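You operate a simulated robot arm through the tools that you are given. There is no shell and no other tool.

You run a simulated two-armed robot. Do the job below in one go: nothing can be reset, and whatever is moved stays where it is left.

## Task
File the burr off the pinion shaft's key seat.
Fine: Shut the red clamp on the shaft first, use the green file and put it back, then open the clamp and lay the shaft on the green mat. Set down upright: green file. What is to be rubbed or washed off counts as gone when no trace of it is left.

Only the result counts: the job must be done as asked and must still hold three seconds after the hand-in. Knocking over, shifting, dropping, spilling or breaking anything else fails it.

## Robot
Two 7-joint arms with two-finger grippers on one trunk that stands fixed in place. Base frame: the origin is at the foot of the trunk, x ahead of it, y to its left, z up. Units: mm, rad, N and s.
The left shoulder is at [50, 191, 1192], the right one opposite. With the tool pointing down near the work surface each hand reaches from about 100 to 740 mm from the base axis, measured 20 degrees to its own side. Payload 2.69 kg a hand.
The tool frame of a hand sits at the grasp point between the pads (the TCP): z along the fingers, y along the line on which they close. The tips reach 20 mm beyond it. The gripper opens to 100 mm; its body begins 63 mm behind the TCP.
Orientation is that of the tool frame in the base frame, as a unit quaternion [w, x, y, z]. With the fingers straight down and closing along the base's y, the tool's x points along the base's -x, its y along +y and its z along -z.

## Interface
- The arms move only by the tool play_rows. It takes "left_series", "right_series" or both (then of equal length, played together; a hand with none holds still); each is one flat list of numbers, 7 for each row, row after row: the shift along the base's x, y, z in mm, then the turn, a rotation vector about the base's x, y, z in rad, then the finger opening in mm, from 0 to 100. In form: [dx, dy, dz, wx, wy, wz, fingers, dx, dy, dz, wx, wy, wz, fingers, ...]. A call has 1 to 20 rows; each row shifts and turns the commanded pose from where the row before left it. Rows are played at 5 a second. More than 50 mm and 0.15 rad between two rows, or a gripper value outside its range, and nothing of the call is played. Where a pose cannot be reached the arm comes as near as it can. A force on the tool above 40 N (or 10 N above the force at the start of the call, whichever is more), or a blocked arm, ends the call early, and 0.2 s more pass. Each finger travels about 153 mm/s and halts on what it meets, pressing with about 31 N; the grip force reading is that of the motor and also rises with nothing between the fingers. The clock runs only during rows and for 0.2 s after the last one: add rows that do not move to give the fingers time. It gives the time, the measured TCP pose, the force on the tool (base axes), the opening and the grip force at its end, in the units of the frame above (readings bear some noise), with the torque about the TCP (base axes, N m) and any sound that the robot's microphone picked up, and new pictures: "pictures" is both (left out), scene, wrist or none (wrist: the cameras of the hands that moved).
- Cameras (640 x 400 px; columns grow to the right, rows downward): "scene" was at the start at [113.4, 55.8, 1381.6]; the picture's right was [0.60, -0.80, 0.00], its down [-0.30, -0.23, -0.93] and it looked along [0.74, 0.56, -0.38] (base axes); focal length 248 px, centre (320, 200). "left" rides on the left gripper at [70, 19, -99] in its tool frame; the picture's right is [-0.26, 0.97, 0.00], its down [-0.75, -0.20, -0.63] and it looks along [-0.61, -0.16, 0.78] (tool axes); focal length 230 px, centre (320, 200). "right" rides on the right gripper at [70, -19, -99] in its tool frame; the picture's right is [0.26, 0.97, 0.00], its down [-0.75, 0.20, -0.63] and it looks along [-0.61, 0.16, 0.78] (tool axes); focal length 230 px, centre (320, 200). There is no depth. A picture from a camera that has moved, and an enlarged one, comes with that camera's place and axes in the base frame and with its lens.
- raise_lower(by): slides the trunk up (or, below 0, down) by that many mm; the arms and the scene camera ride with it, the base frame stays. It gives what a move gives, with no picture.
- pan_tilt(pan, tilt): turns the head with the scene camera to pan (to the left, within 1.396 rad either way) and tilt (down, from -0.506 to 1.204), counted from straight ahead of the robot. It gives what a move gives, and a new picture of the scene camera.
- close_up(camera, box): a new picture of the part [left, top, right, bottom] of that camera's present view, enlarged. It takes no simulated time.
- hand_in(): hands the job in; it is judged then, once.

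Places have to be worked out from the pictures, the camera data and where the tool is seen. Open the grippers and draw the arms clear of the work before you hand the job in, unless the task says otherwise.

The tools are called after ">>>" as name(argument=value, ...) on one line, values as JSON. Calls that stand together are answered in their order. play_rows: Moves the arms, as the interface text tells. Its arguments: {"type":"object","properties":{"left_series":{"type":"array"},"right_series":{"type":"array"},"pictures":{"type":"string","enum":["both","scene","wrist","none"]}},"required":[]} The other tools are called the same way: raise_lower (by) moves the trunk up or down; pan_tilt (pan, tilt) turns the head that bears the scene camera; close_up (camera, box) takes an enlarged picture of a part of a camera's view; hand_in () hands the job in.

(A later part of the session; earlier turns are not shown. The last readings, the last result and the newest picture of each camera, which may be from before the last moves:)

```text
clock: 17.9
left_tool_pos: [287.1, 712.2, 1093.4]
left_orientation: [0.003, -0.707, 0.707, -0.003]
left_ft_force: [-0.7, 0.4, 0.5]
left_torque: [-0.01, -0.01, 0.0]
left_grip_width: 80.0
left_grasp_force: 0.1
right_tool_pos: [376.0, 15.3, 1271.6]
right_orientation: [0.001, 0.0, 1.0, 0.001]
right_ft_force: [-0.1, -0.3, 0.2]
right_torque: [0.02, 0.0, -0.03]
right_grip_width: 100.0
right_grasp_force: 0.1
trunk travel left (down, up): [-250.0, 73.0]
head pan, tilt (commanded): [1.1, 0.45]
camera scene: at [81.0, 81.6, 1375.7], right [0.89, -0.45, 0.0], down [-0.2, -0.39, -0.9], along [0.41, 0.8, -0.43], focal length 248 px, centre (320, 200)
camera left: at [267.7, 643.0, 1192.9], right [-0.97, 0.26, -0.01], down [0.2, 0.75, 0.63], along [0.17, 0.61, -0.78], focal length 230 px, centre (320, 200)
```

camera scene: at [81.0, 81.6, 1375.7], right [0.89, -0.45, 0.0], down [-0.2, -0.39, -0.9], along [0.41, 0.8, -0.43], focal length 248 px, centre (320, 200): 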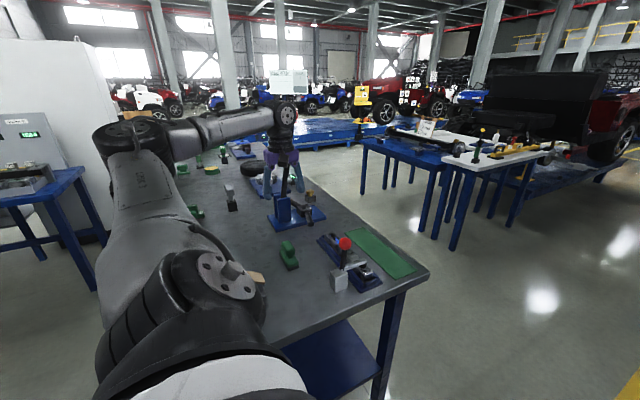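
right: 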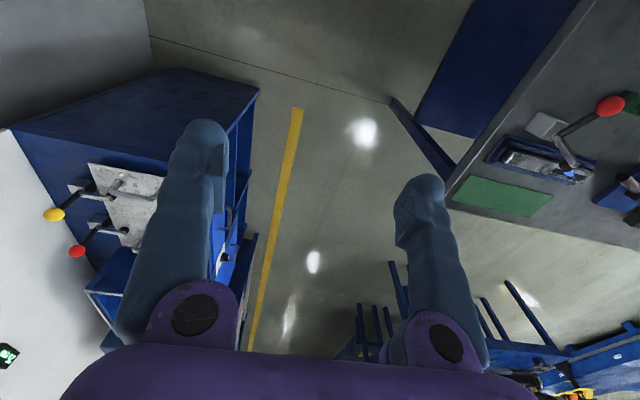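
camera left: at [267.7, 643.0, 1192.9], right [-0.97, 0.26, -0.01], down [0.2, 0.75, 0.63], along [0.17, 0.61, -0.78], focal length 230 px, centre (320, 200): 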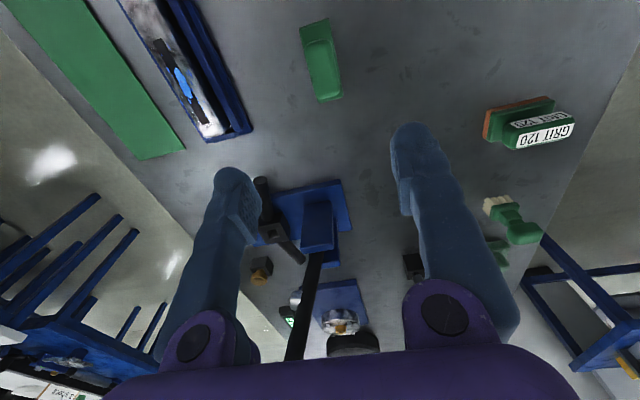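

The file, the "GRIT 120" sanding block and other green tools are visible. I zoom in to identify which one is the file.

>>> close_up(camera="left", box=[270, 0, 390, 120])

>>> close_up(camera="left", box=[440, 60, 620, 280])

>>> close_up(camera="scene", box=[260, 220, 420, 320])

>>> close_up(camera="scene", box=[160, 130, 320, 230])

```text
3.33 times, centred on (330, 60) of left
camera zoom: at [267.7, 643.0, 1192.9], right [-0.97, 0.26, -0.01], down [0.2, 0.75, 0.63], along [0.17, 0.61, -0.78], focal length 767 px, centre (287, 667)
```

zoom: 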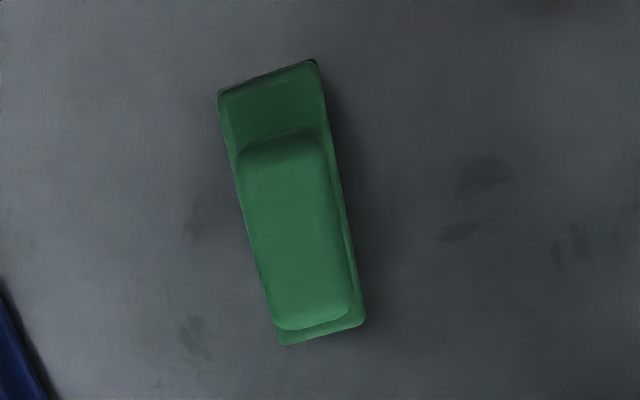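

```text
1.82 times, centred on (530, 170) of left
camera zoom: at [267.7, 643.0, 1192.9], right [-0.97, 0.26, -0.01], down [0.2, 0.75, 0.63], along [0.17, 0.61, -0.78], focal length 418 px, centre (-62, 254)
```

zoom: 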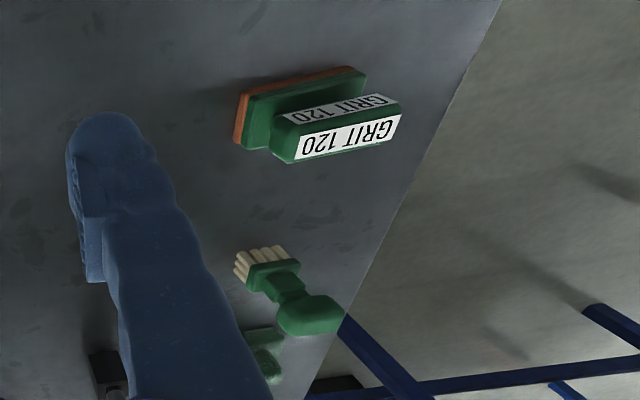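

```text
4.00 times, centred on (340, 270) of scene
camera zoom: at [81.0, 81.6, 1375.7], right [0.89, -0.45, 0.0], down [-0.2, -0.39, -0.9], along [0.41, 0.8, -0.43], focal length 993 px, centre (240, -80)
```

zoom: 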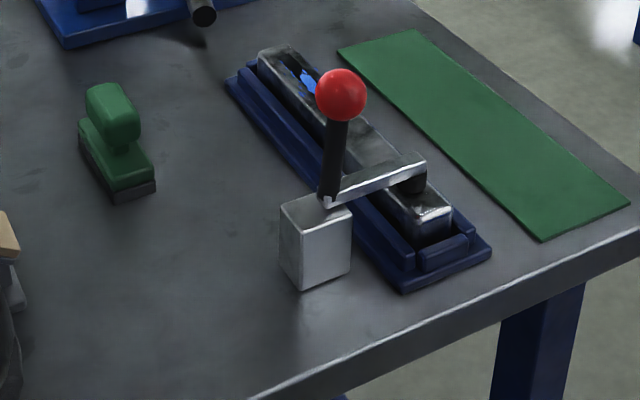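

```text
4.00 times, centred on (240, 180) of scene
camera zoom: at [81.0, 81.6, 1375.7], right [0.89, -0.45, 0.0], down [-0.2, -0.39, -0.9], along [0.41, 0.8, -0.43], focal length 993 px, centre (640, 280)
```

zoom: 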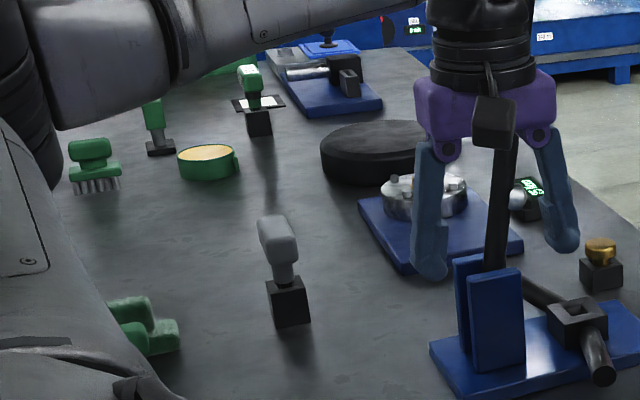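

The file is the green block with the dark flat sole next to the clamp (the "GRIT 120" is a sanding block). I place its handle near (280, 693) with its top around z ≈ 900, and come down to just above it.

>>> play_rows(left_series=[-2, -5, -25, 0, 0, 0, 80, -2, -5, -25, 0, 0, 0, 80, -2, -5, -25, 0, 0, 0, 80, -1, -4, -25, 0, 0, 0, 80, 0, 0, -23, 0, 0, 0, 80, 0, 0, 0, 0, 0, 0, 80], pictures="both")

>>> close_up(camera="left", box=[220, 60, 420, 220])

>>> close_up(camera="scene", box=[230, 190, 350, 290])

```text
clock: 19.3
left_tool_pos: [279.2, 691.4, 972.4]
left_orientation: [0.002, -0.706, 0.708, -0.003]
left_ft_force: [0.5, -0.3, 0.2]
left_torque: [0.02, 0.02, -0.01]
left_grip_width: 80.0
left_grasp_force: 0.2
right_tool_pos: [375.3, 15.0, 1269.3]
right_orientation: [0.001, 0.0, 1.0, 0.001]
right_ft_force: [0.5, 0.6, -0.2]
right_torque: [0.01, 0.0, -0.03]
right_grip_width: 99.9
right_grasp_force: 0.1
trunk travel left (down, up): [-250.0, 73.0]
head pan, tilt (commanded): [1.1, 0.45]
camera scene: at [80.9, 81.6, 1375.7], right [0.89, -0.45, 0.0], down [-0.2, -0.39, -0.9], along [0.41, 0.8, -0.43], focal length 248 px, centre (320, 200)
camera left: at [260.3, 622.8, 1071.2], right [-0.97, 0.26, -0.01], down [0.2, 0.75, 0.63], along [0.17, 0.61, -0.78], focal length 230 px, centre (320, 200)
```

scene: 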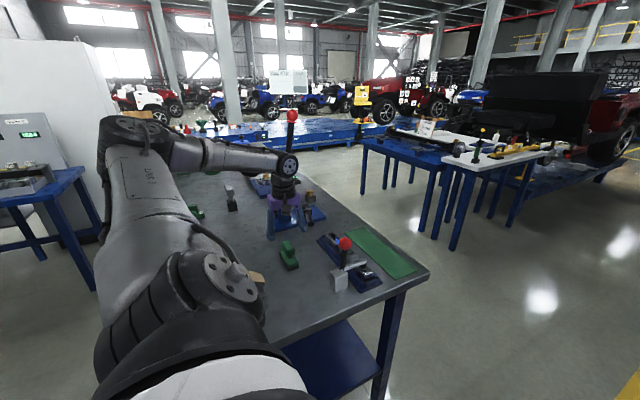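
left: 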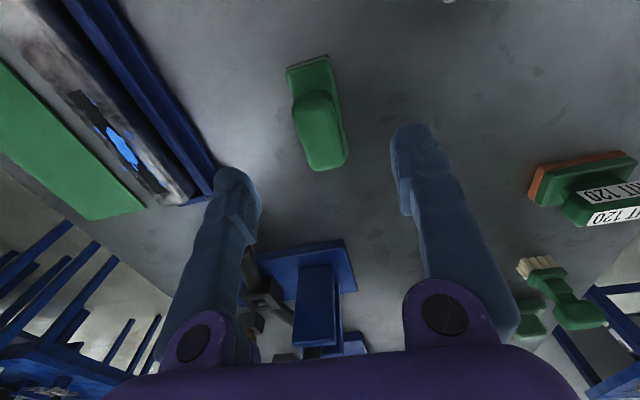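

```text
2.50 times, centred on (320, 140) of left
camera zoom: at [260.3, 622.8, 1071.2], right [-0.97, 0.26, -0.01], down [0.2, 0.75, 0.63], along [0.17, 0.61, -0.78], focal length 575 px, centre (320, 350)
```

zoom: 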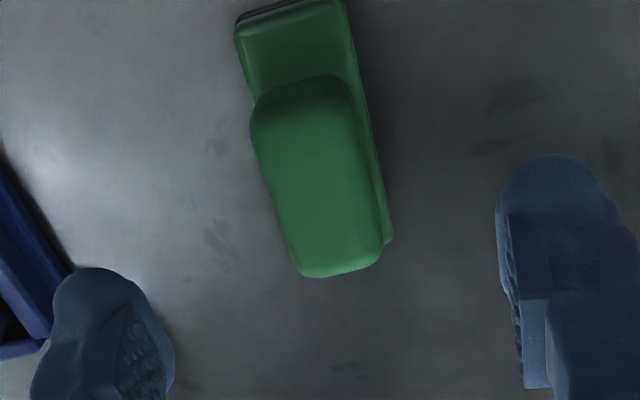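

```text
4.00 times, centred on (290, 240) of scene
camera zoom: at [80.9, 81.6, 1375.7], right [0.89, -0.45, 0.0], down [-0.2, -0.39, -0.9], along [0.41, 0.8, -0.43], focal length 993 px, centre (440, 40)
```

zoom: 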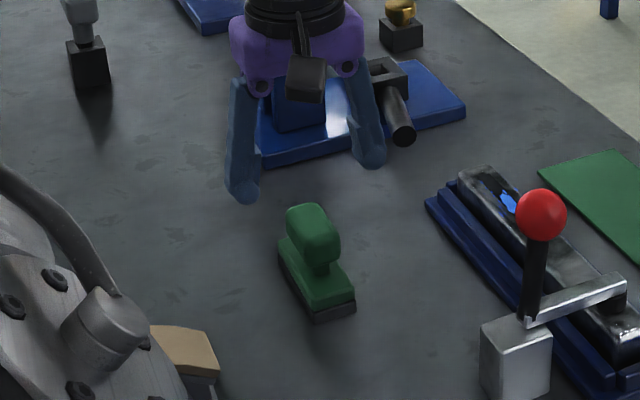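

The handle top centre is near (280, 691.5, 896), aligned with y. I zoom in on the file to judge the base thickness and handle height before gripping.

>>> close_up(camera="scene", box=[292, 238, 324, 272])

>>> close_up(camera="scene", box=[270, 230, 310, 275])

```text
11.76 times, centred on (308, 255) of scene
camera zoom: at [80.9, 81.6, 1375.7], right [0.89, -0.45, 0.0], down [-0.2, -0.39, -0.9], along [0.41, 0.8, -0.43], focal length 2920 px, centre (461, -447)
```

zoom: 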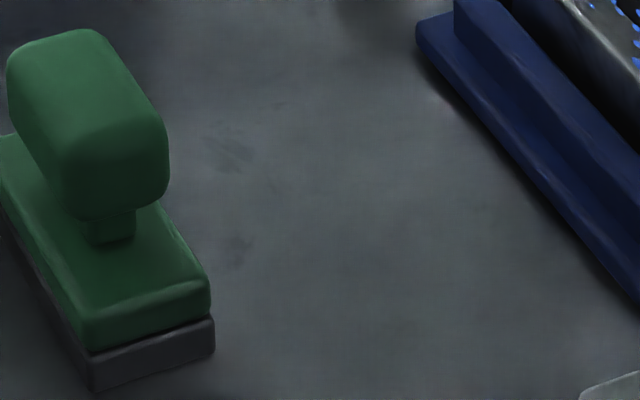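

```text
8.89 times, centred on (290, 252) of scene
camera zoom: at [80.9, 81.6, 1375.7], right [0.89, -0.45, 0.0], down [-0.2, -0.39, -0.9], along [0.41, 0.8, -0.43], focal length 2206 px, centre (587, -267)
```

zoom: 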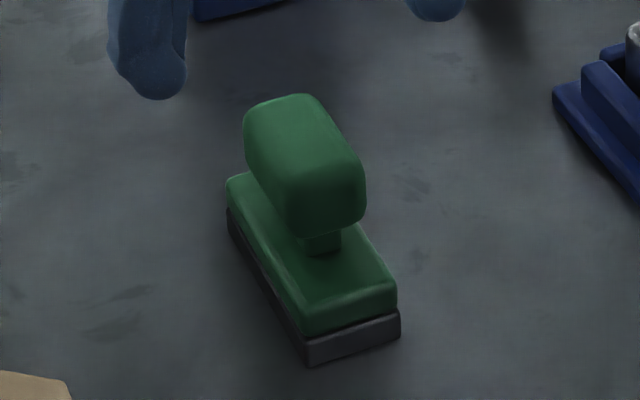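

The file's base tops out about 8 mm below the handle block, so I lower to TCP z ≈ 891 with the tips beside the handle, then check.

>>> play_rows(left_series=[0, 0, -20, 0, 0, 0, 70, 0, 0, -20, 0, 0, 0, 70, 0, 0, -20, 0, 0, 0, 70, 0.5, 0.5, -15, 0, 0, 0, 70, 0, 0, -6, 0, 0, 0, 70, 0, 0, 0, 0, 0, 0, 70], pictures="both")

>>> close_up(camera="left", box=[220, 100, 420, 260])

>>> close_up(camera="scene", box=[260, 215, 320, 275])

```text
clock: 20.7
left_tool_pos: [279.2, 695.0, 891.0]
left_orientation: [0.002, -0.705, 0.709, -0.004]
left_ft_force: [0.0, 0.0, -0.2]
left_torque: [0.0, 0.02, -0.02]
left_grip_width: 69.8
left_grasp_force: 0.1
right_tool_pos: [376.9, 14.8, 1269.2]
right_orientation: [0.0, 0.0, 1.0, 0.001]
right_ft_force: [0.7, -0.3, 0.7]
right_torque: [0.03, -0.02, 0.0]
right_grip_width: 99.9
right_grasp_force: 0.0
trunk travel left (down, up): [-250.0, 73.0]
head pan, tilt (commanded): [1.1, 0.45]
camera scene: at [81.0, 81.8, 1375.7], right [0.89, -0.45, 0.0], down [-0.2, -0.39, -0.9], along [0.41, 0.8, -0.44], focal length 248 px, centre (320, 200)
camera left: at [260.6, 624.9, 989.3], right [-0.96, 0.26, -0.01], down [0.2, 0.75, 0.63], along [0.17, 0.61, -0.78], focal length 230 px, centre (320, 200)
```

scene: 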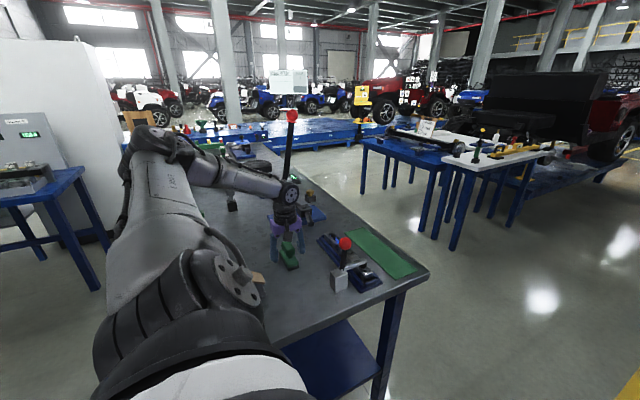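
left: 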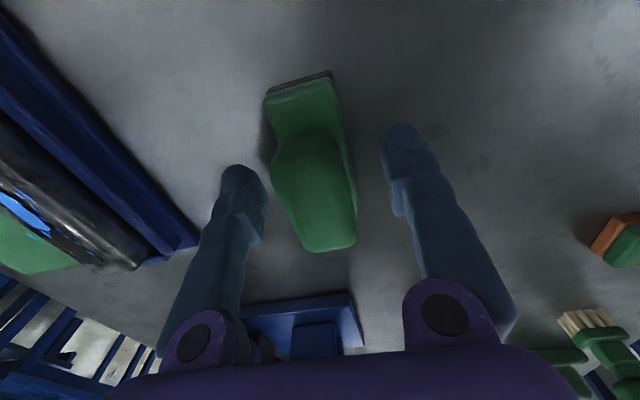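

```text
2.50 times, centred on (320, 180) of left
camera zoom: at [260.6, 624.9, 989.3], right [-0.96, 0.26, -0.01], down [0.2, 0.75, 0.63], along [0.17, 0.61, -0.78], focal length 575 px, centre (320, 250)
```

zoom: 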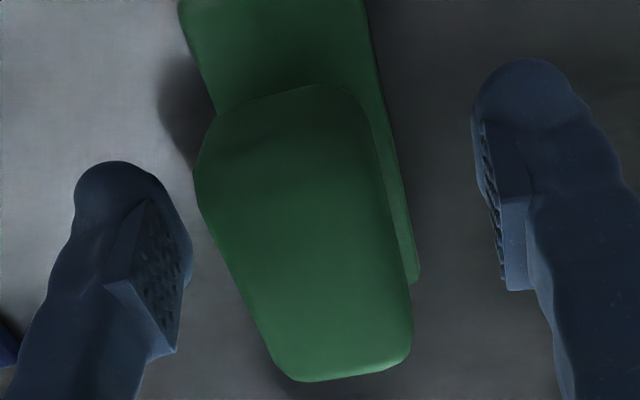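

```text
6.67 times, centred on (290, 245) of scene
camera zoom: at [81.0, 81.8, 1375.7], right [0.89, -0.45, 0.0], down [-0.2, -0.39, -0.9], along [0.41, 0.8, -0.44], focal length 1655 px, centre (520, -100)
```

zoom: 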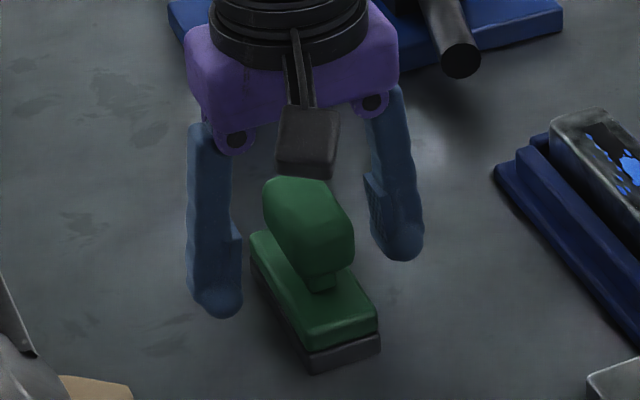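

The fingers straddle the handle, centred. I close on it.

>>> play_rows(left_series=[0, 0, 0, 0, 0, 0, 40, 0, 0, 0, 0, 0, 0, 20, 0, 0, 0, 0, 0, 0, 20, 0, 0, 0, 0, 0, 0, 20], pictures="wrist")

>>> close_up(camera="scene", box=[260, 215, 320, 275])

```text
clock: 21.7
left_tool_pos: [280.0, 693.7, 893.7]
left_orientation: [0.007, -0.707, 0.708, -0.004]
left_ft_force: [0.3, 10.3, 30.4]
left_torque: [-0.46, 0.58, -0.17]
left_grip_width: 23.9
left_grasp_force: 30.9
right_tool_pos: [374.9, 12.6, 1270.9]
right_orientation: [0.0, 0.0, 1.0, 0.003]
right_ft_force: [0.2, 0.3, -0.2]
right_torque: [0.01, -0.02, -0.03]
right_grip_width: 99.9
right_grasp_force: 0.1
trunk travel left (down, up): [-250.0, 73.0]
head pan, tilt (commanded): [1.1, 0.45]
camera left: at [260.0, 624.6, 993.4], right [-0.97, 0.26, -0.01], down [0.19, 0.75, 0.64], along [0.17, 0.61, -0.77], focal length 230 px, centre (320, 200)
```

left: 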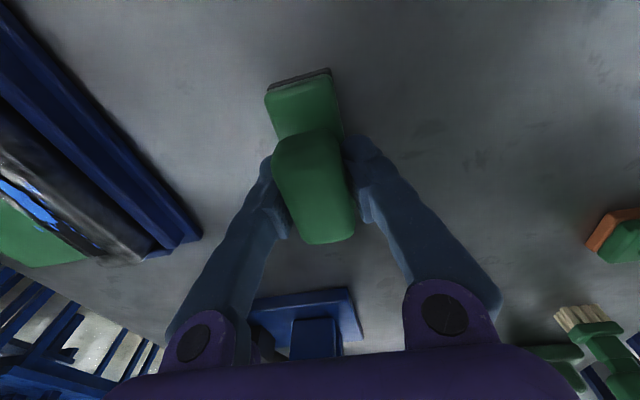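

```text
6.67 times, centred on (290, 245) of scene
camera zoom: at [79.5, 79.0, 1376.3], right [0.89, -0.45, 0.0], down [-0.2, -0.39, -0.9], along [0.41, 0.8, -0.43], focal length 1655 px, centre (520, -100)
```

zoom: 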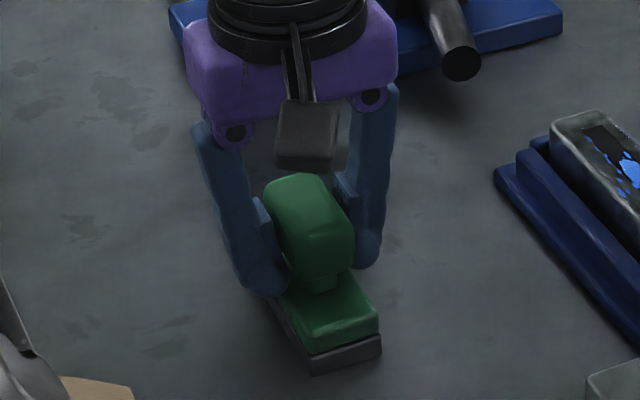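

Closing gave a +30 N upward push with torque showing the −x fingertip resting on the edge of the file's base. I open, raise 6 mm and regrip.

>>> play_rows(left_series=[0, 0, 0, 0, 0, 0, 60, 0, 0, 3, 0, 0, 0, 60, 0, 0, 3, 0, 0, 0, 60, 0, 0, 0, 0, 0, 0, 60], pictures="wrist")

>>> close_up(camera="scene", box=[260, 215, 320, 275])

```text
clock: 22.7
left_tool_pos: [280.8, 692.5, 896.5]
left_orientation: [0.004, -0.706, 0.708, -0.004]
left_ft_force: [0.0, -0.7, 0.3]
left_torque: [0.01, -0.01, -0.01]
left_grip_width: 60.1
left_grasp_force: 0.0
right_tool_pos: [376.0, 15.6, 1269.3]
right_orientation: [0.001, 0.0, 1.0, 0.001]
right_ft_force: [-0.2, 0.2, 0.0]
right_torque: [0.03, -0.04, 0.01]
right_grip_width: 100.1
right_grasp_force: 0.0
trunk travel left (down, up): [-250.0, 73.0]
head pan, tilt (commanded): [1.1, 0.45]
camera left: at [260.9, 624.1, 995.4], right [-0.96, 0.26, -0.01], down [0.2, 0.75, 0.63], along [0.17, 0.61, -0.78], focal length 230 px, centre (320, 200)
```

left: 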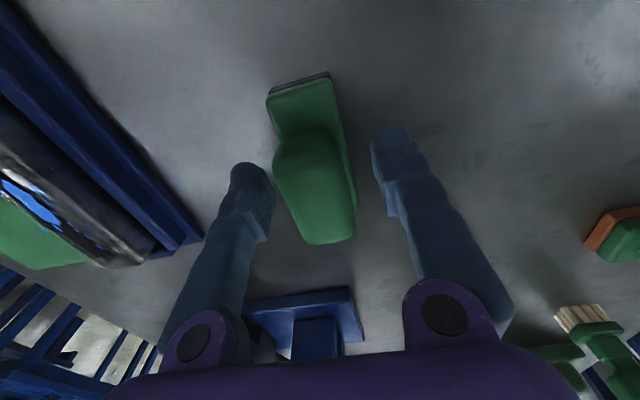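

```text
6.67 times, centred on (290, 245) of scene
camera zoom: at [80.9, 81.4, 1375.7], right [0.89, -0.45, 0.0], down [-0.2, -0.39, -0.9], along [0.41, 0.8, -0.43], focal length 1655 px, centre (520, -100)
```

zoom: 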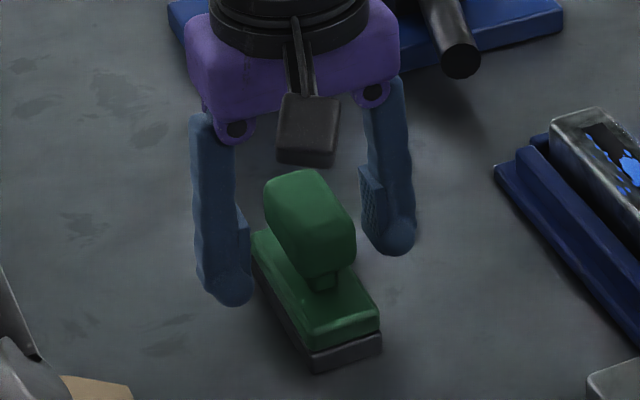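

Recomputing with the TCP's projection, the handle spans roughly z 881–911, so a grip centred near z ≈ 900 keeps the tips well off the base. I raise 3 mm more and close.

>>> play_rows(left_series=[0, 1, 3, 0, 0, 0, 60, 0, 0, 0, 0, 0, 0, 40, 0, 0, 0, 0, 0, 0, 20, 0, 0, 0, 0, 0, 0, 20, 0, 0, 0, 0, 0, 0, 20], pictures="wrist")

>>> close_up(camera="scene", box=[260, 215, 320, 275])

```text
clock: 23.9
left_tool_pos: [280.3, 695.6, 899.8]
left_orientation: [0.002, -0.706, 0.708, -0.003]
left_ft_force: [0.3, -0.1, 0.2]
left_torque: [-0.02, 0.02, 0.0]
left_grip_width: 27.7
left_grasp_force: 31.2
right_tool_pos: [377.0, 14.9, 1270.5]
right_orientation: [0.0, 0.001, 1.0, 0.001]
right_ft_force: [0.6, -0.4, -0.6]
right_torque: [0.02, 0.0, 0.01]
right_grip_width: 100.0
right_grasp_force: 0.1
trunk travel left (down, up): [-250.0, 73.0]
head pan, tilt (commanded): [1.1, 0.45]
camera left: at [261.2, 625.6, 998.2], right [-0.96, 0.26, -0.01], down [0.2, 0.75, 0.63], along [0.17, 0.61, -0.78], focal length 230 px, centre (320, 200)
```

left: 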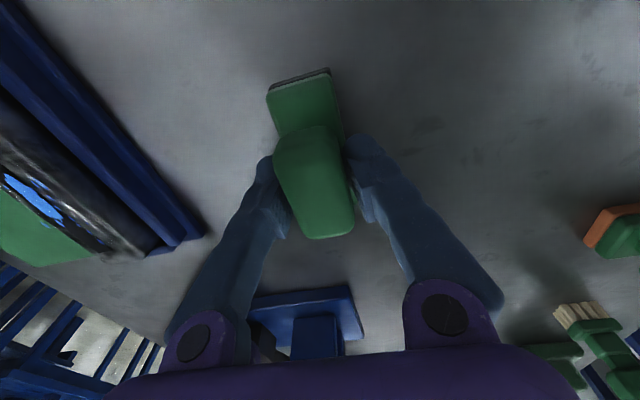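

```text
6.67 times, centred on (290, 245) of scene
camera zoom: at [81.1, 81.9, 1375.7], right [0.89, -0.45, 0.0], down [-0.2, -0.39, -0.9], along [0.41, 0.8, -0.44], focal length 1655 px, centre (520, -100)
```

zoom: 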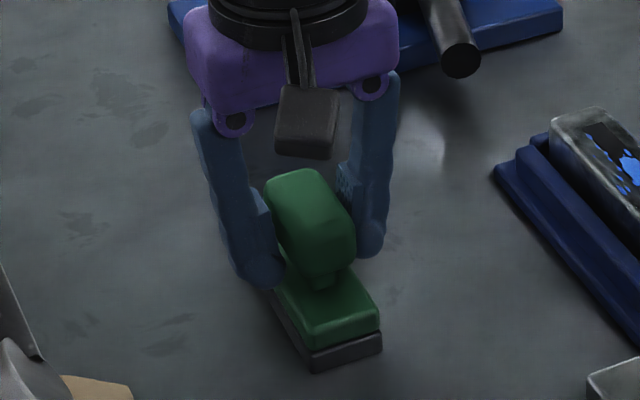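

Clean grip (27.7 mm, no side force). I lift the file 40 mm and check the hold; its sole is about 51 mm below the TCP.

>>> play_rows(left_series=[0, 0, 5, 0, 0, 0, 20, 0, 0, 15, 0, 0, 0, 20, 0, 0, 20, 0, 0, 0, 20, 0, 0, 20, 0, 0, 0, 20, 0, 0, 0, 0, 0, 0, 20], pictures="both")

>>> close_up(camera="scene", box=[240, 205, 400, 305])

```text
clock: 25.1
left_tool_pos: [280.9, 695.5, 958.0]
left_orientation: [0.002, -0.706, 0.708, -0.005]
left_ft_force: [-0.1, -1.5, -1.6]
left_torque: [0.01, -0.02, 0.01]
left_grip_width: 27.8
left_grasp_force: 31.0
right_tool_pos: [376.7, 16.9, 1269.7]
right_orientation: [0.0, 0.0, 1.0, 0.001]
right_ft_force: [0.3, 0.1, 1.3]
right_torque: [-0.04, 0.0, 0.03]
right_grip_width: 100.0
right_grasp_force: 0.1
trunk travel left (down, up): [-250.0, 73.0]
head pan, tilt (commanded): [1.1, 0.45]
camera scene: at [81.3, 82.3, 1375.6], right [0.89, -0.45, 0.0], down [-0.2, -0.39, -0.9], along [0.41, 0.8, -0.44], focal length 248 px, centre (320, 200)
camera left: at [261.1, 626.8, 1057.7], right [-0.96, 0.26, -0.01], down [0.2, 0.75, 0.63], along [0.17, 0.61, -0.78], focal length 230 px, centre (320, 200)
```

scene: 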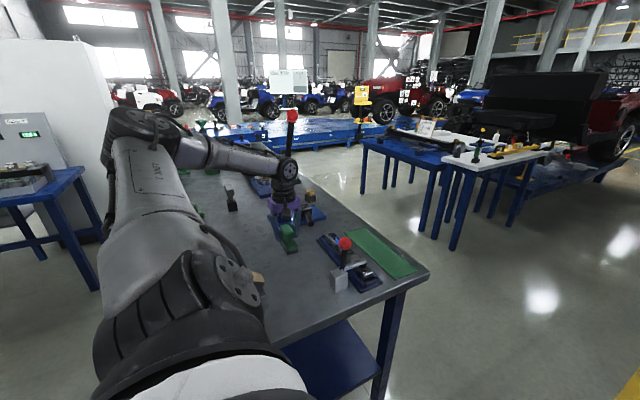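
left: 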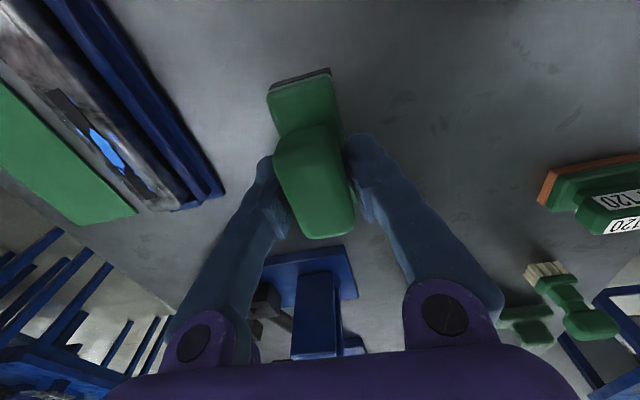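

```text
4.00 times, centred on (320, 255) of scene
camera zoom: at [81.3, 82.3, 1375.6], right [0.89, -0.45, 0.0], down [-0.2, -0.39, -0.9], along [0.41, 0.8, -0.44], focal length 993 px, centre (320, -20)
```

zoom: 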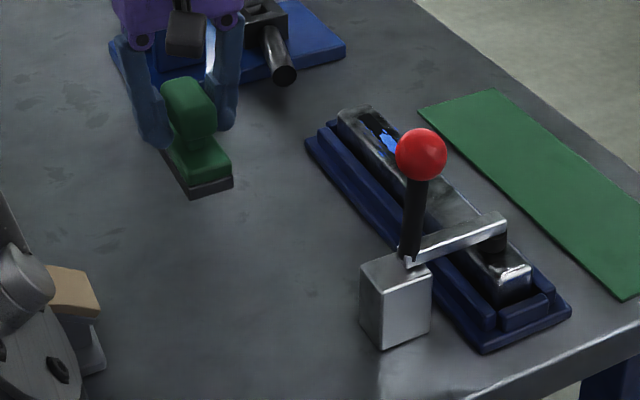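

The file hangs level in the grip. I zoom on the key seat to map the burr's extent before filing.

>>> close_up(camera="left", box=[20, 70, 220, 220])

>>> close_up(camera="scene", box=[320, 225, 370, 265])

>>> close_up(camera="right", box=[530, 120, 630, 200])

```text
2.67 times, centred on (120, 145) of left
camera zoom: at [261.1, 626.8, 1057.7], right [-0.96, 0.26, -0.01], down [0.2, 0.75, 0.63], along [0.17, 0.61, -0.78], focal length 614 px, centre (853, 347)
```

zoom: 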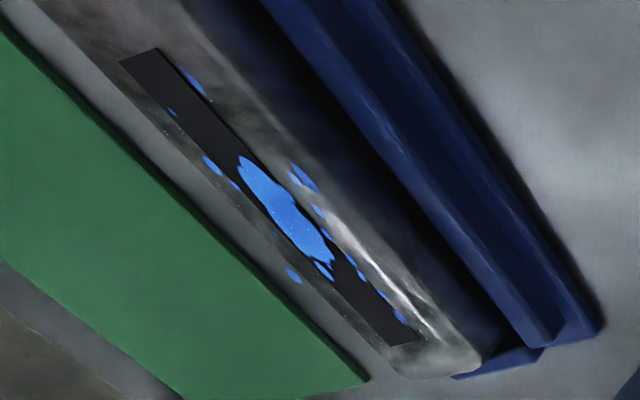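

```text
10.00 times, centred on (345, 245) of scene
camera zoom: at [81.3, 82.3, 1375.6], right [0.89, -0.45, 0.0], down [-0.2, -0.39, -0.9], along [0.41, 0.8, -0.44], focal length 2482 px, centre (70, -250)
```

zoom: 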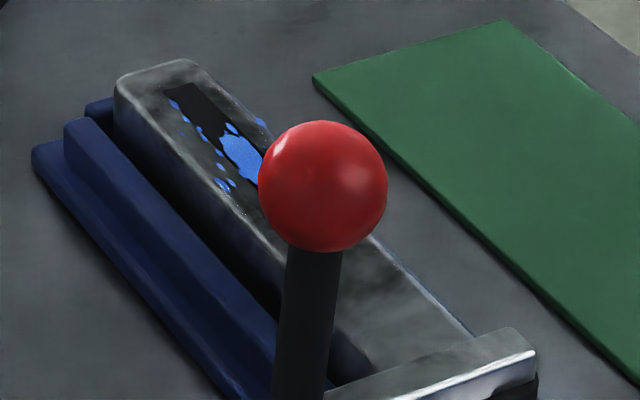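

```text
5.00 times, centred on (580, 160) of right
camera zoom: at [305.4, -2.9, 1369.3], right [-0.26, 0.97, 0.0], down [0.75, 0.2, 0.63], along [0.61, 0.16, -0.78], focal length 1150 px, centre (-980, 400)
```

zoom: 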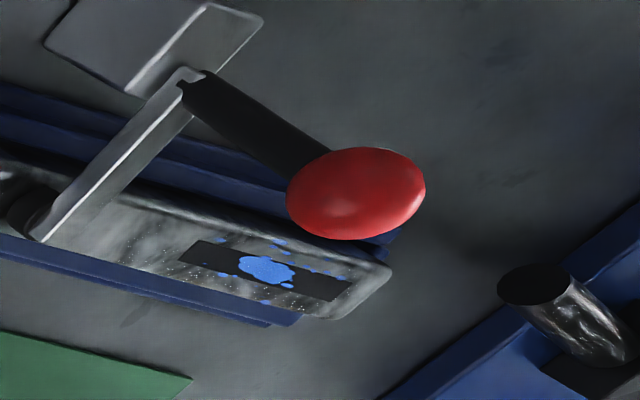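

Burr and specks span roughly x 434–465, y 627–707 on the shaft top (z ≈ 888), about the size of the file's sole. I carry the file over above (447, 667) at a safe height.

>>> play_rows(left_series=[0, 0, 20, 0, 0, 0, 20, 28, -5, 5, 0, 0, 0, 20, 28, -5, 0, 0, 0, 0, 20, 28, -5, 0, 0, 0, 0, 20, 28, -5, 0, 0, 0, 0, 20, 28, -5, 0, 0, 0, 0, 20, 26, -3, 0, 0, 0, 0, 20, 0, 0, 0, 0, 0, 0, 20], pictures="both")

>>> close_up(camera="scene", box=[280, 180, 400, 280])

>>> close_up(camera="right", box=[480, 80, 640, 200])

```text
clock: 26.9
left_tool_pos: [446.6, 667.0, 985.2]
left_orientation: [0.002, -0.706, 0.709, -0.004]
left_ft_force: [-0.1, 0.1, -2.2]
left_torque: [0.0, -0.01, -0.01]
left_grip_width: 27.6
left_grasp_force: 30.3
right_tool_pos: [375.9, 15.3, 1270.5]
right_orientation: [0.0, 0.0, 1.0, 0.0]
right_ft_force: [0.2, 0.3, 0.2]
right_torque: [-0.03, 0.02, 0.01]
right_grip_width: 99.8
right_grasp_force: 0.1
trunk travel left (down, up): [-250.0, 73.0]
head pan, tilt (commanded): [1.1, 0.45]
camera scene: at [80.8, 82.0, 1375.7], right [0.89, -0.45, 0.0], down [-0.2, -0.39, -0.9], along [0.41, 0.8, -0.44], focal length 248 px, centre (320, 200)
camera left: at [427.7, 597.5, 1084.5], right [-0.97, 0.26, -0.01], down [0.2, 0.75, 0.63], along [0.17, 0.61, -0.78], focal length 230 px, centre (320, 200)
```

scene: 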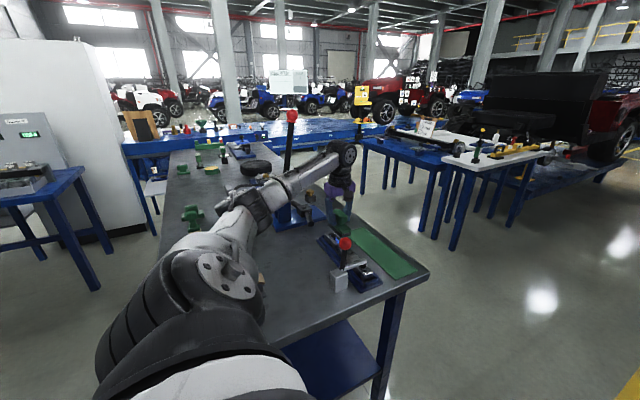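
left: 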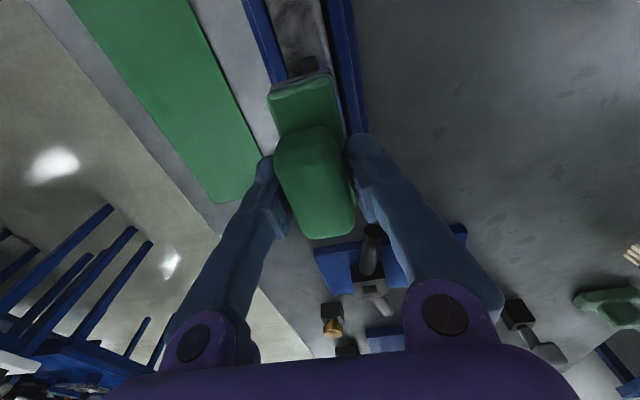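

```text
4.00 times, centred on (340, 230) of scene
camera zoom: at [80.8, 82.0, 1375.7], right [0.89, -0.45, 0.0], down [-0.2, -0.39, -0.9], along [0.41, 0.8, -0.44], focal length 993 px, centre (240, 80)
```

zoom: 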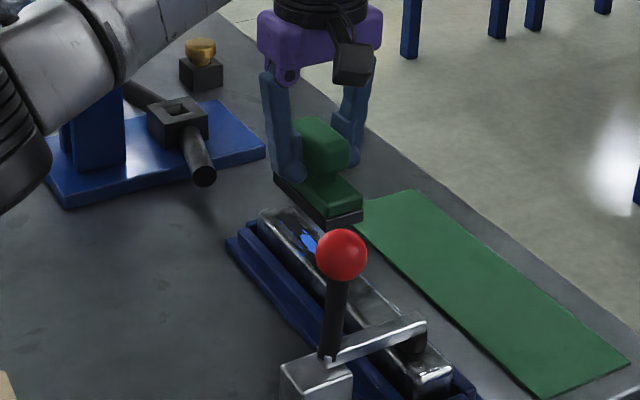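

```text
3.33 times, centred on (560, 140) of right
camera zoom: at [304.9, -3.2, 1369.5], right [-0.26, 0.97, 0.0], down [0.75, 0.2, 0.63], along [0.61, 0.16, -0.78], focal length 767 px, centre (-480, 400)
```

zoom: 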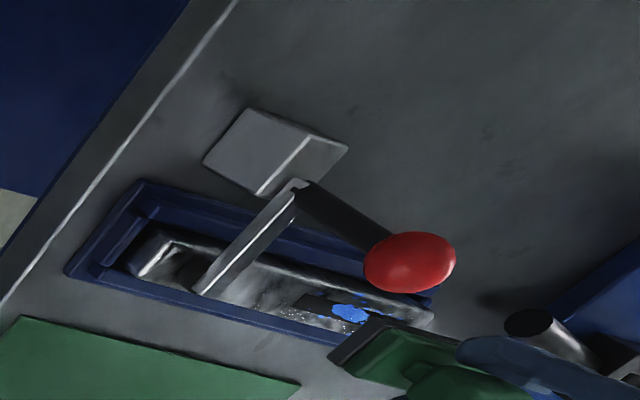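

The file is centred over the key seat (its axis at x ≈ 447). I descend most of the way, then feel for contact in small steps.

>>> play_rows(left_series=[0, 0, -12, 0, 0, 0, 20, 0, 0, -12, 0, 0, 0, 20, 0, 0, -8, 0, 0, 0, 20, 0, 0, -4, 0, 0, 0, 20, 0, 0, 0, 0, 0, 0, 20], pictures="both")

>>> close_up(camera="scene", box=[300, 200, 380, 270])

```text
clock: 28.1
left_tool_pos: [446.9, 667.0, 948.9]
left_orientation: [0.002, -0.705, 0.709, -0.003]
left_ft_force: [-0.6, 0.5, -2.4]
left_torque: [0.01, 0.03, 0.04]
left_grip_width: 28.0
left_grasp_force: 31.5
right_tool_pos: [376.7, 15.7, 1271.1]
right_orientation: [0.0, 0.0, 1.0, 0.0]
right_ft_force: [-0.1, -0.2, -0.2]
right_torque: [-0.01, 0.0, -0.01]
right_grip_width: 99.9
right_grasp_force: 0.0
trunk travel left (down, up): [-250.0, 73.0]
head pan, tilt (commanded): [1.1, 0.45]
camera scene: at [81.1, 82.0, 1375.7], right [0.89, -0.45, 0.0], down [-0.2, -0.39, -0.9], along [0.41, 0.8, -0.44], focal length 248 px, centre (320, 200)
camera left: at [427.5, 598.2, 1047.6], right [-0.96, 0.26, -0.01], down [0.2, 0.75, 0.63], along [0.17, 0.61, -0.78], focal length 230 px, centre (320, 200)
```

scene: 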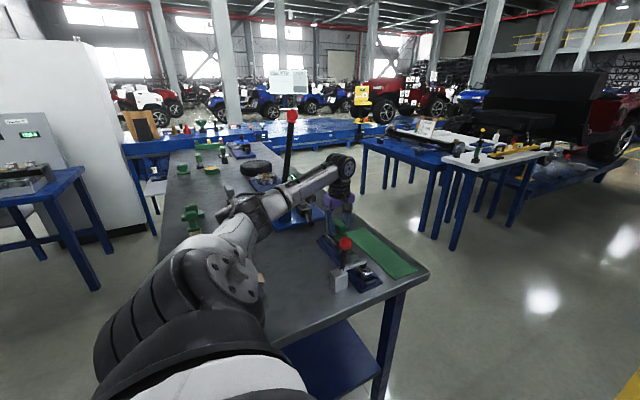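
left: 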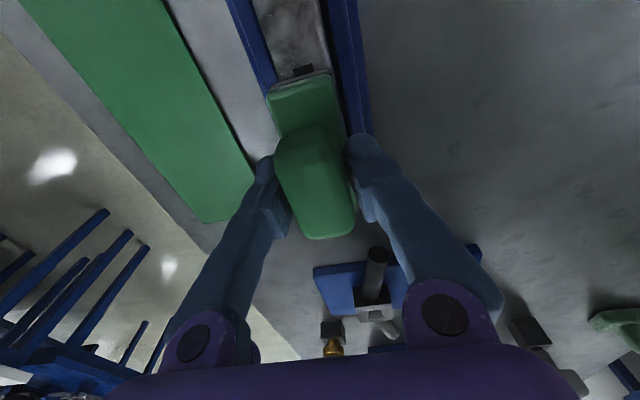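

```text
5.71 times, centred on (340, 235) of scene
camera zoom: at [81.1, 82.0, 1375.7], right [0.89, -0.45, 0.0], down [-0.2, -0.39, -0.9], along [0.41, 0.8, -0.44], focal length 1418 px, centre (206, 0)
```

zoom: 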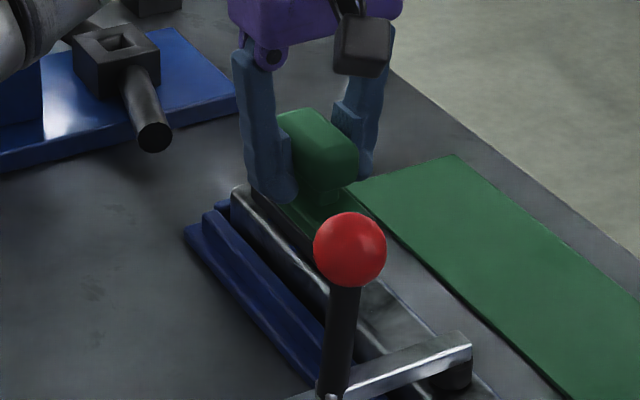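

Still free (only the file's weight reads). I step down 2 mm at a time until contact.

>>> play_rows(left_series=[0, 0, -2, 0, 0, 0, 20, 0, 0, -2, 0, 0, 0, 20, 0, 0, -2, 0, 0, 0, 20, 0, 0, 0, 0, 0, 0, 20], pictures="none")

```text
clock: 29.1
left_tool_pos: [447.0, 667.9, 942.9]
left_orientation: [0.004, -0.706, 0.709, -0.004]
left_ft_force: [0.7, 1.7, 3.6]
left_torque: [-0.15, 0.03, 0.03]
left_grip_width: 28.0
left_grasp_force: 31.0
right_tool_pos: [377.6, 15.2, 1271.0]
right_orientation: [0.001, -0.001, 1.0, 0.001]
right_ft_force: [-0.2, -0.2, -0.1]
right_torque: [0.02, -0.02, 0.02]
right_grip_width: 100.1
right_grasp_force: 0.1
trunk travel left (down, up): [-250.0, 73.0]
head pan, tilt (commanded): [1.1, 0.45]
```

Contact has begun at TCP z ≈ 943 (about 6 N). I press slightly more and make a first short stroke along the key seat.

>>> play_rows(left_series=[0, 0, -1.5, 0, 0, 0, 20, 0, -7, 0, 0, 0, 0, 20, 0, -7, 0, 0, 0, 0, 20, 0, 7, 0, 0, 0, 0, 20, 0, 7, 0, 0, 0, 0, 20, 0, 7, 0, 0, 0, 0, 20, 0, 7, 0, 0, 0, 0, 20, 0, -7, 0, 0, 0, 0, 20, 0, -7, 0, 0, 0, 0, 20], pictures="both")

>>> close_up(camera="scene", box=[300, 200, 380, 270])

```text
clock: 31.1
left_tool_pos: [445.9, 667.8, 941.9]
left_orientation: [0.004, -0.706, 0.708, -0.003]
left_ft_force: [-1.3, 5.5, 18.3]
left_torque: [0.28, 0.07, 0.03]
left_grip_width: 27.5
left_grasp_force: 31.1
right_tool_pos: [375.5, 13.7, 1270.2]
right_orientation: [0.001, -0.001, 1.0, 0.002]
right_ft_force: [-0.6, -0.2, 0.0]
right_torque: [-0.01, 0.0, 0.03]
right_grip_width: 99.9
right_grasp_force: 0.0
trunk travel left (down, up): [-250.0, 73.0]
head pan, tilt (commanded): [1.1, 0.45]
camera scene: at [79.5, 80.4, 1376.0], right [0.89, -0.45, 0.0], down [-0.2, -0.39, -0.9], along [0.41, 0.8, -0.43], focal length 248 px, centre (320, 200)
camera left: at [425.5, 598.3, 1041.8], right [-0.97, 0.26, -0.01], down [0.2, 0.75, 0.63], along [0.17, 0.61, -0.77], focal length 230 px, centre (320, 200)
```

scene: 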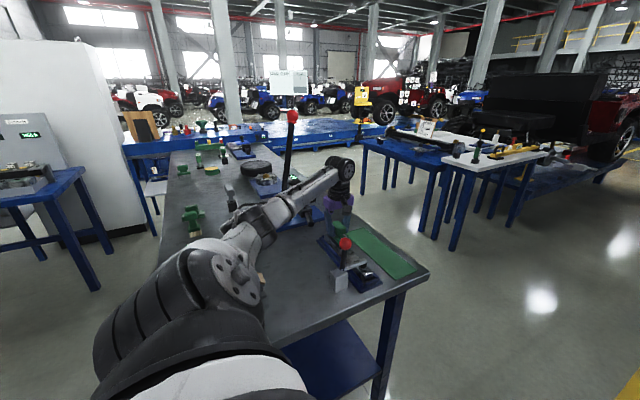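
left: 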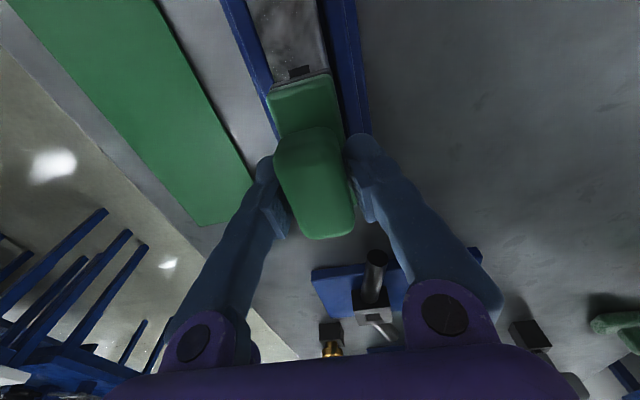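

```text
5.71 times, centred on (340, 235) of scene
camera zoom: at [79.5, 80.4, 1376.0], right [0.89, -0.45, 0.0], down [-0.2, -0.39, -0.9], along [0.41, 0.8, -0.43], focal length 1418 px, centre (206, 0)
```

zoom: 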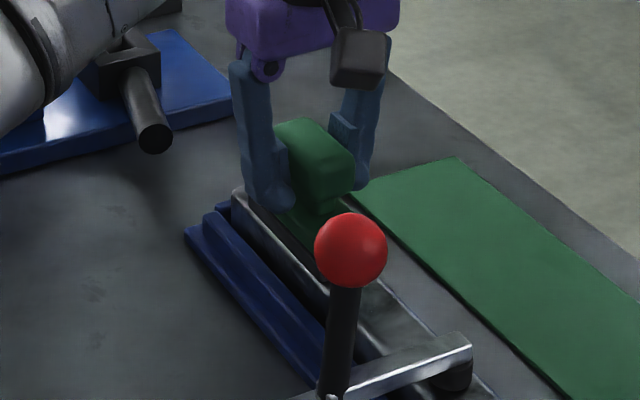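

Contact is about 20 N with modest friction, and the grip holds. I run a longer set of strokes along the key seat with small sideways offsets.

>>> play_rows(left_series=[-6, -10, 0, 0, 0, 0, 20, 0, -10, 0, 0, 0, 0, 20, 0, 10, 0, 0, 0, 0, 20, 0, 10, 0, 0, 0, 0, 20, 0, 10, 0, 0, 0, 0, 20, 0, 10, 0, 0, 0, 0, 20, 6, -10, 0, 0, 0, 0, 20, 0, -10, 0, 0, 0, 0, 20, 0, -10, 0, 0, 0, 0, 20, 0, -10, 0, 0, 0, 0, 20, 6, 10, 0, 0, 0, 0, 20, 0, 10, 0, 0, 0, 0, 20, 0, 10, 0, 0, 0, 0, 20, 0, 10, 0, 0, 0, 0, 20, 0, -10, 0, 0, 0, 0, 20, 0, -10, 0, 0, 0, 0, 20, 0, -10, 0, 0, 0, 0, 20, 0, -10, 0, 0, 0, 0, 20, -6, 10, 0, 0, 0, 0, 20, 0, 10, 0, 0, 0, 0, 20], pictures="wrist")

```text
clock: 35.3
left_tool_pos: [447.5, 666.1, 941.9]
left_orientation: [0.003, -0.705, 0.709, -0.003]
left_ft_force: [-1.1, -5.0, 10.6]
left_torque: [-0.24, -0.1, 0.02]
left_grip_width: 27.3
left_grasp_force: 31.0
right_tool_pos: [375.6, 13.8, 1270.9]
right_orientation: [0.0, 0.001, 1.0, 0.001]
right_ft_force: [0.7, 1.7, -0.7]
right_torque: [0.01, 0.01, 0.0]
right_grip_width: 99.8
right_grasp_force: 0.1
trunk travel left (down, up): [-250.0, 73.0]
head pan, tilt (commanded): [1.1, 0.45]
camera left: at [427.1, 596.8, 1041.7], right [-0.96, 0.26, -0.01], down [0.2, 0.75, 0.63], along [0.17, 0.61, -0.78], focal length 230 px, centre (320, 200)
```

left: 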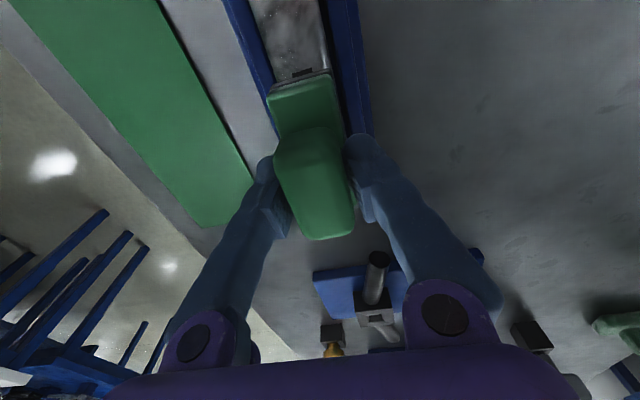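

Strokes ran smoothly at 10–20 N. I lift the file and move it aside to inspect the key seat.

>>> play_rows(left_series=[0, 0, 15, 0, 0, 0, 20, 0, 0, 25, 0, 0, 0, 20, -25, 0, 15, 0, 0, 0, 20, -30, 0, 0, 0, 0, 0, 20, -30, 0, 0, 0, 0, 0, 20, -20, 0, 0, 0, 0, 0, 20, 0, 0, 0, 0, 0, 0, 20], pictures="both")

>>> close_up(camera="left", box=[100, 20, 280, 160])

>>> close_up(camera="scene", box=[320, 225, 370, 265])

>>> close_up(camera="right", box=[530, 120, 630, 200])

```text
clock: 36.9
left_tool_pos: [344.1, 665.4, 996.4]
left_orientation: [0.003, -0.706, 0.708, -0.003]
left_ft_force: [0.1, 0.2, -1.5]
left_torque: [-0.01, 0.03, -0.01]
left_grip_width: 27.6
left_grasp_force: 30.7
right_tool_pos: [376.9, 16.3, 1270.4]
right_orientation: [0.0, 0.0, 1.0, 0.002]
right_ft_force: [0.3, -0.2, 0.5]
right_torque: [0.0, 0.05, -0.02]
right_grip_width: 99.9
right_grasp_force: 0.0
trunk travel left (down, up): [-250.0, 73.0]
head pan, tilt (commanded): [1.1, 0.45]
camera scene: at [81.3, 82.1, 1375.6], right [0.89, -0.45, 0.0], down [-0.2, -0.39, -0.9], along [0.41, 0.8, -0.44], focal length 248 px, centre (320, 200)
camera left: at [323.4, 596.9, 1095.9], right [-0.96, 0.26, -0.01], down [0.2, 0.75, 0.63], along [0.17, 0.61, -0.78], focal length 230 px, centre (320, 200)
```

scene: 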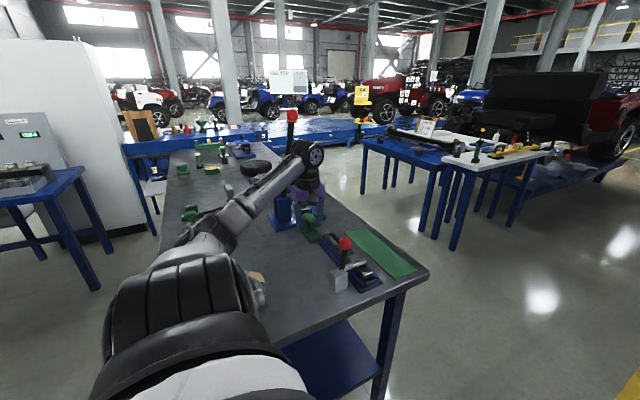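
left: 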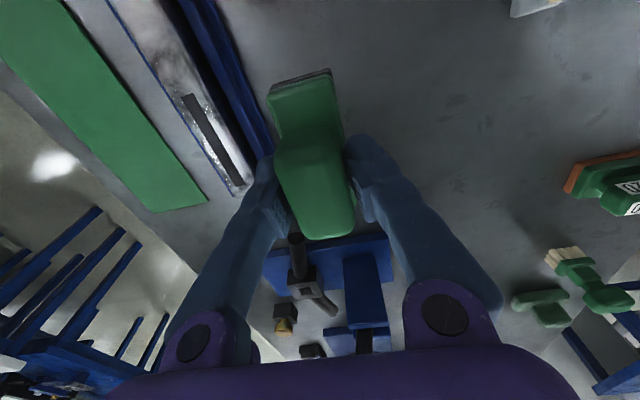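

```text
2.86 times, centred on (190, 90) of left
camera zoom: at [323.4, 596.9, 1095.9], right [-0.96, 0.26, -0.01], down [0.2, 0.75, 0.63], along [0.17, 0.61, -0.78], focal length 657 px, centre (691, 514)
```

zoom: 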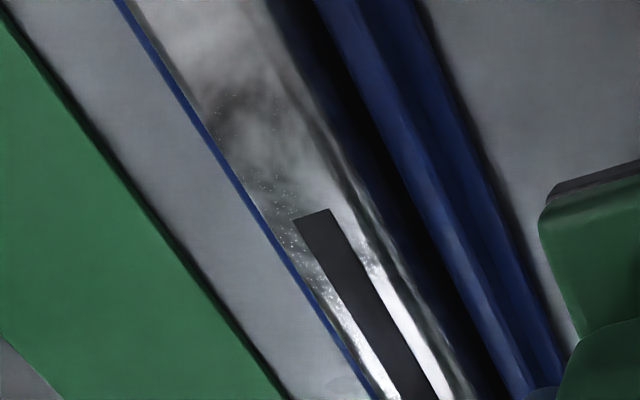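

```text
10.00 times, centred on (345, 245) of scene
camera zoom: at [81.3, 82.1, 1375.6], right [0.89, -0.45, 0.0], down [-0.2, -0.39, -0.9], along [0.41, 0.8, -0.44], focal length 2482 px, centre (70, -250)
```

zoom: 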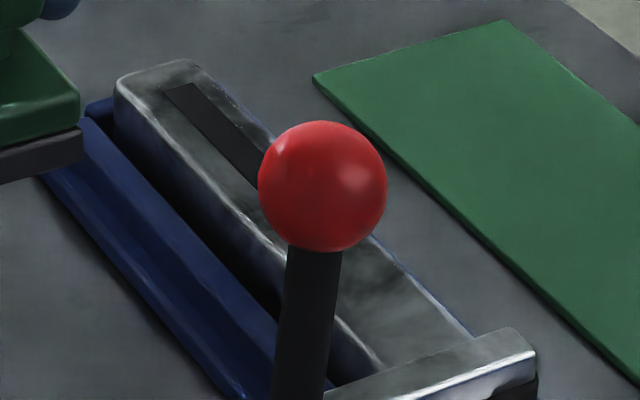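

```text
5.00 times, centred on (580, 160) of right
camera zoom: at [305.4, -3.0, 1369.3], right [-0.26, 0.97, 0.0], down [0.75, 0.2, 0.63], along [0.61, 0.16, -0.78], focal length 1150 px, centre (-980, 400)
```

zoom: 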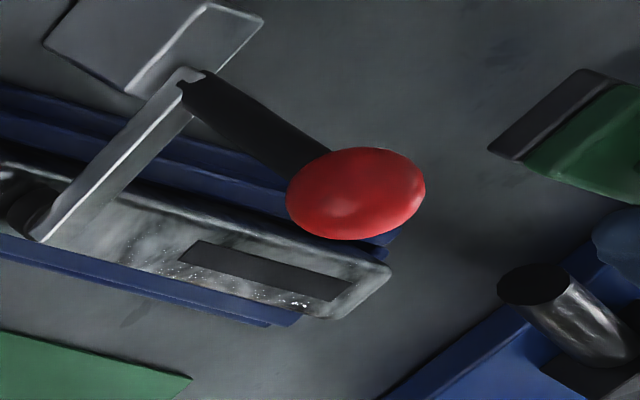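

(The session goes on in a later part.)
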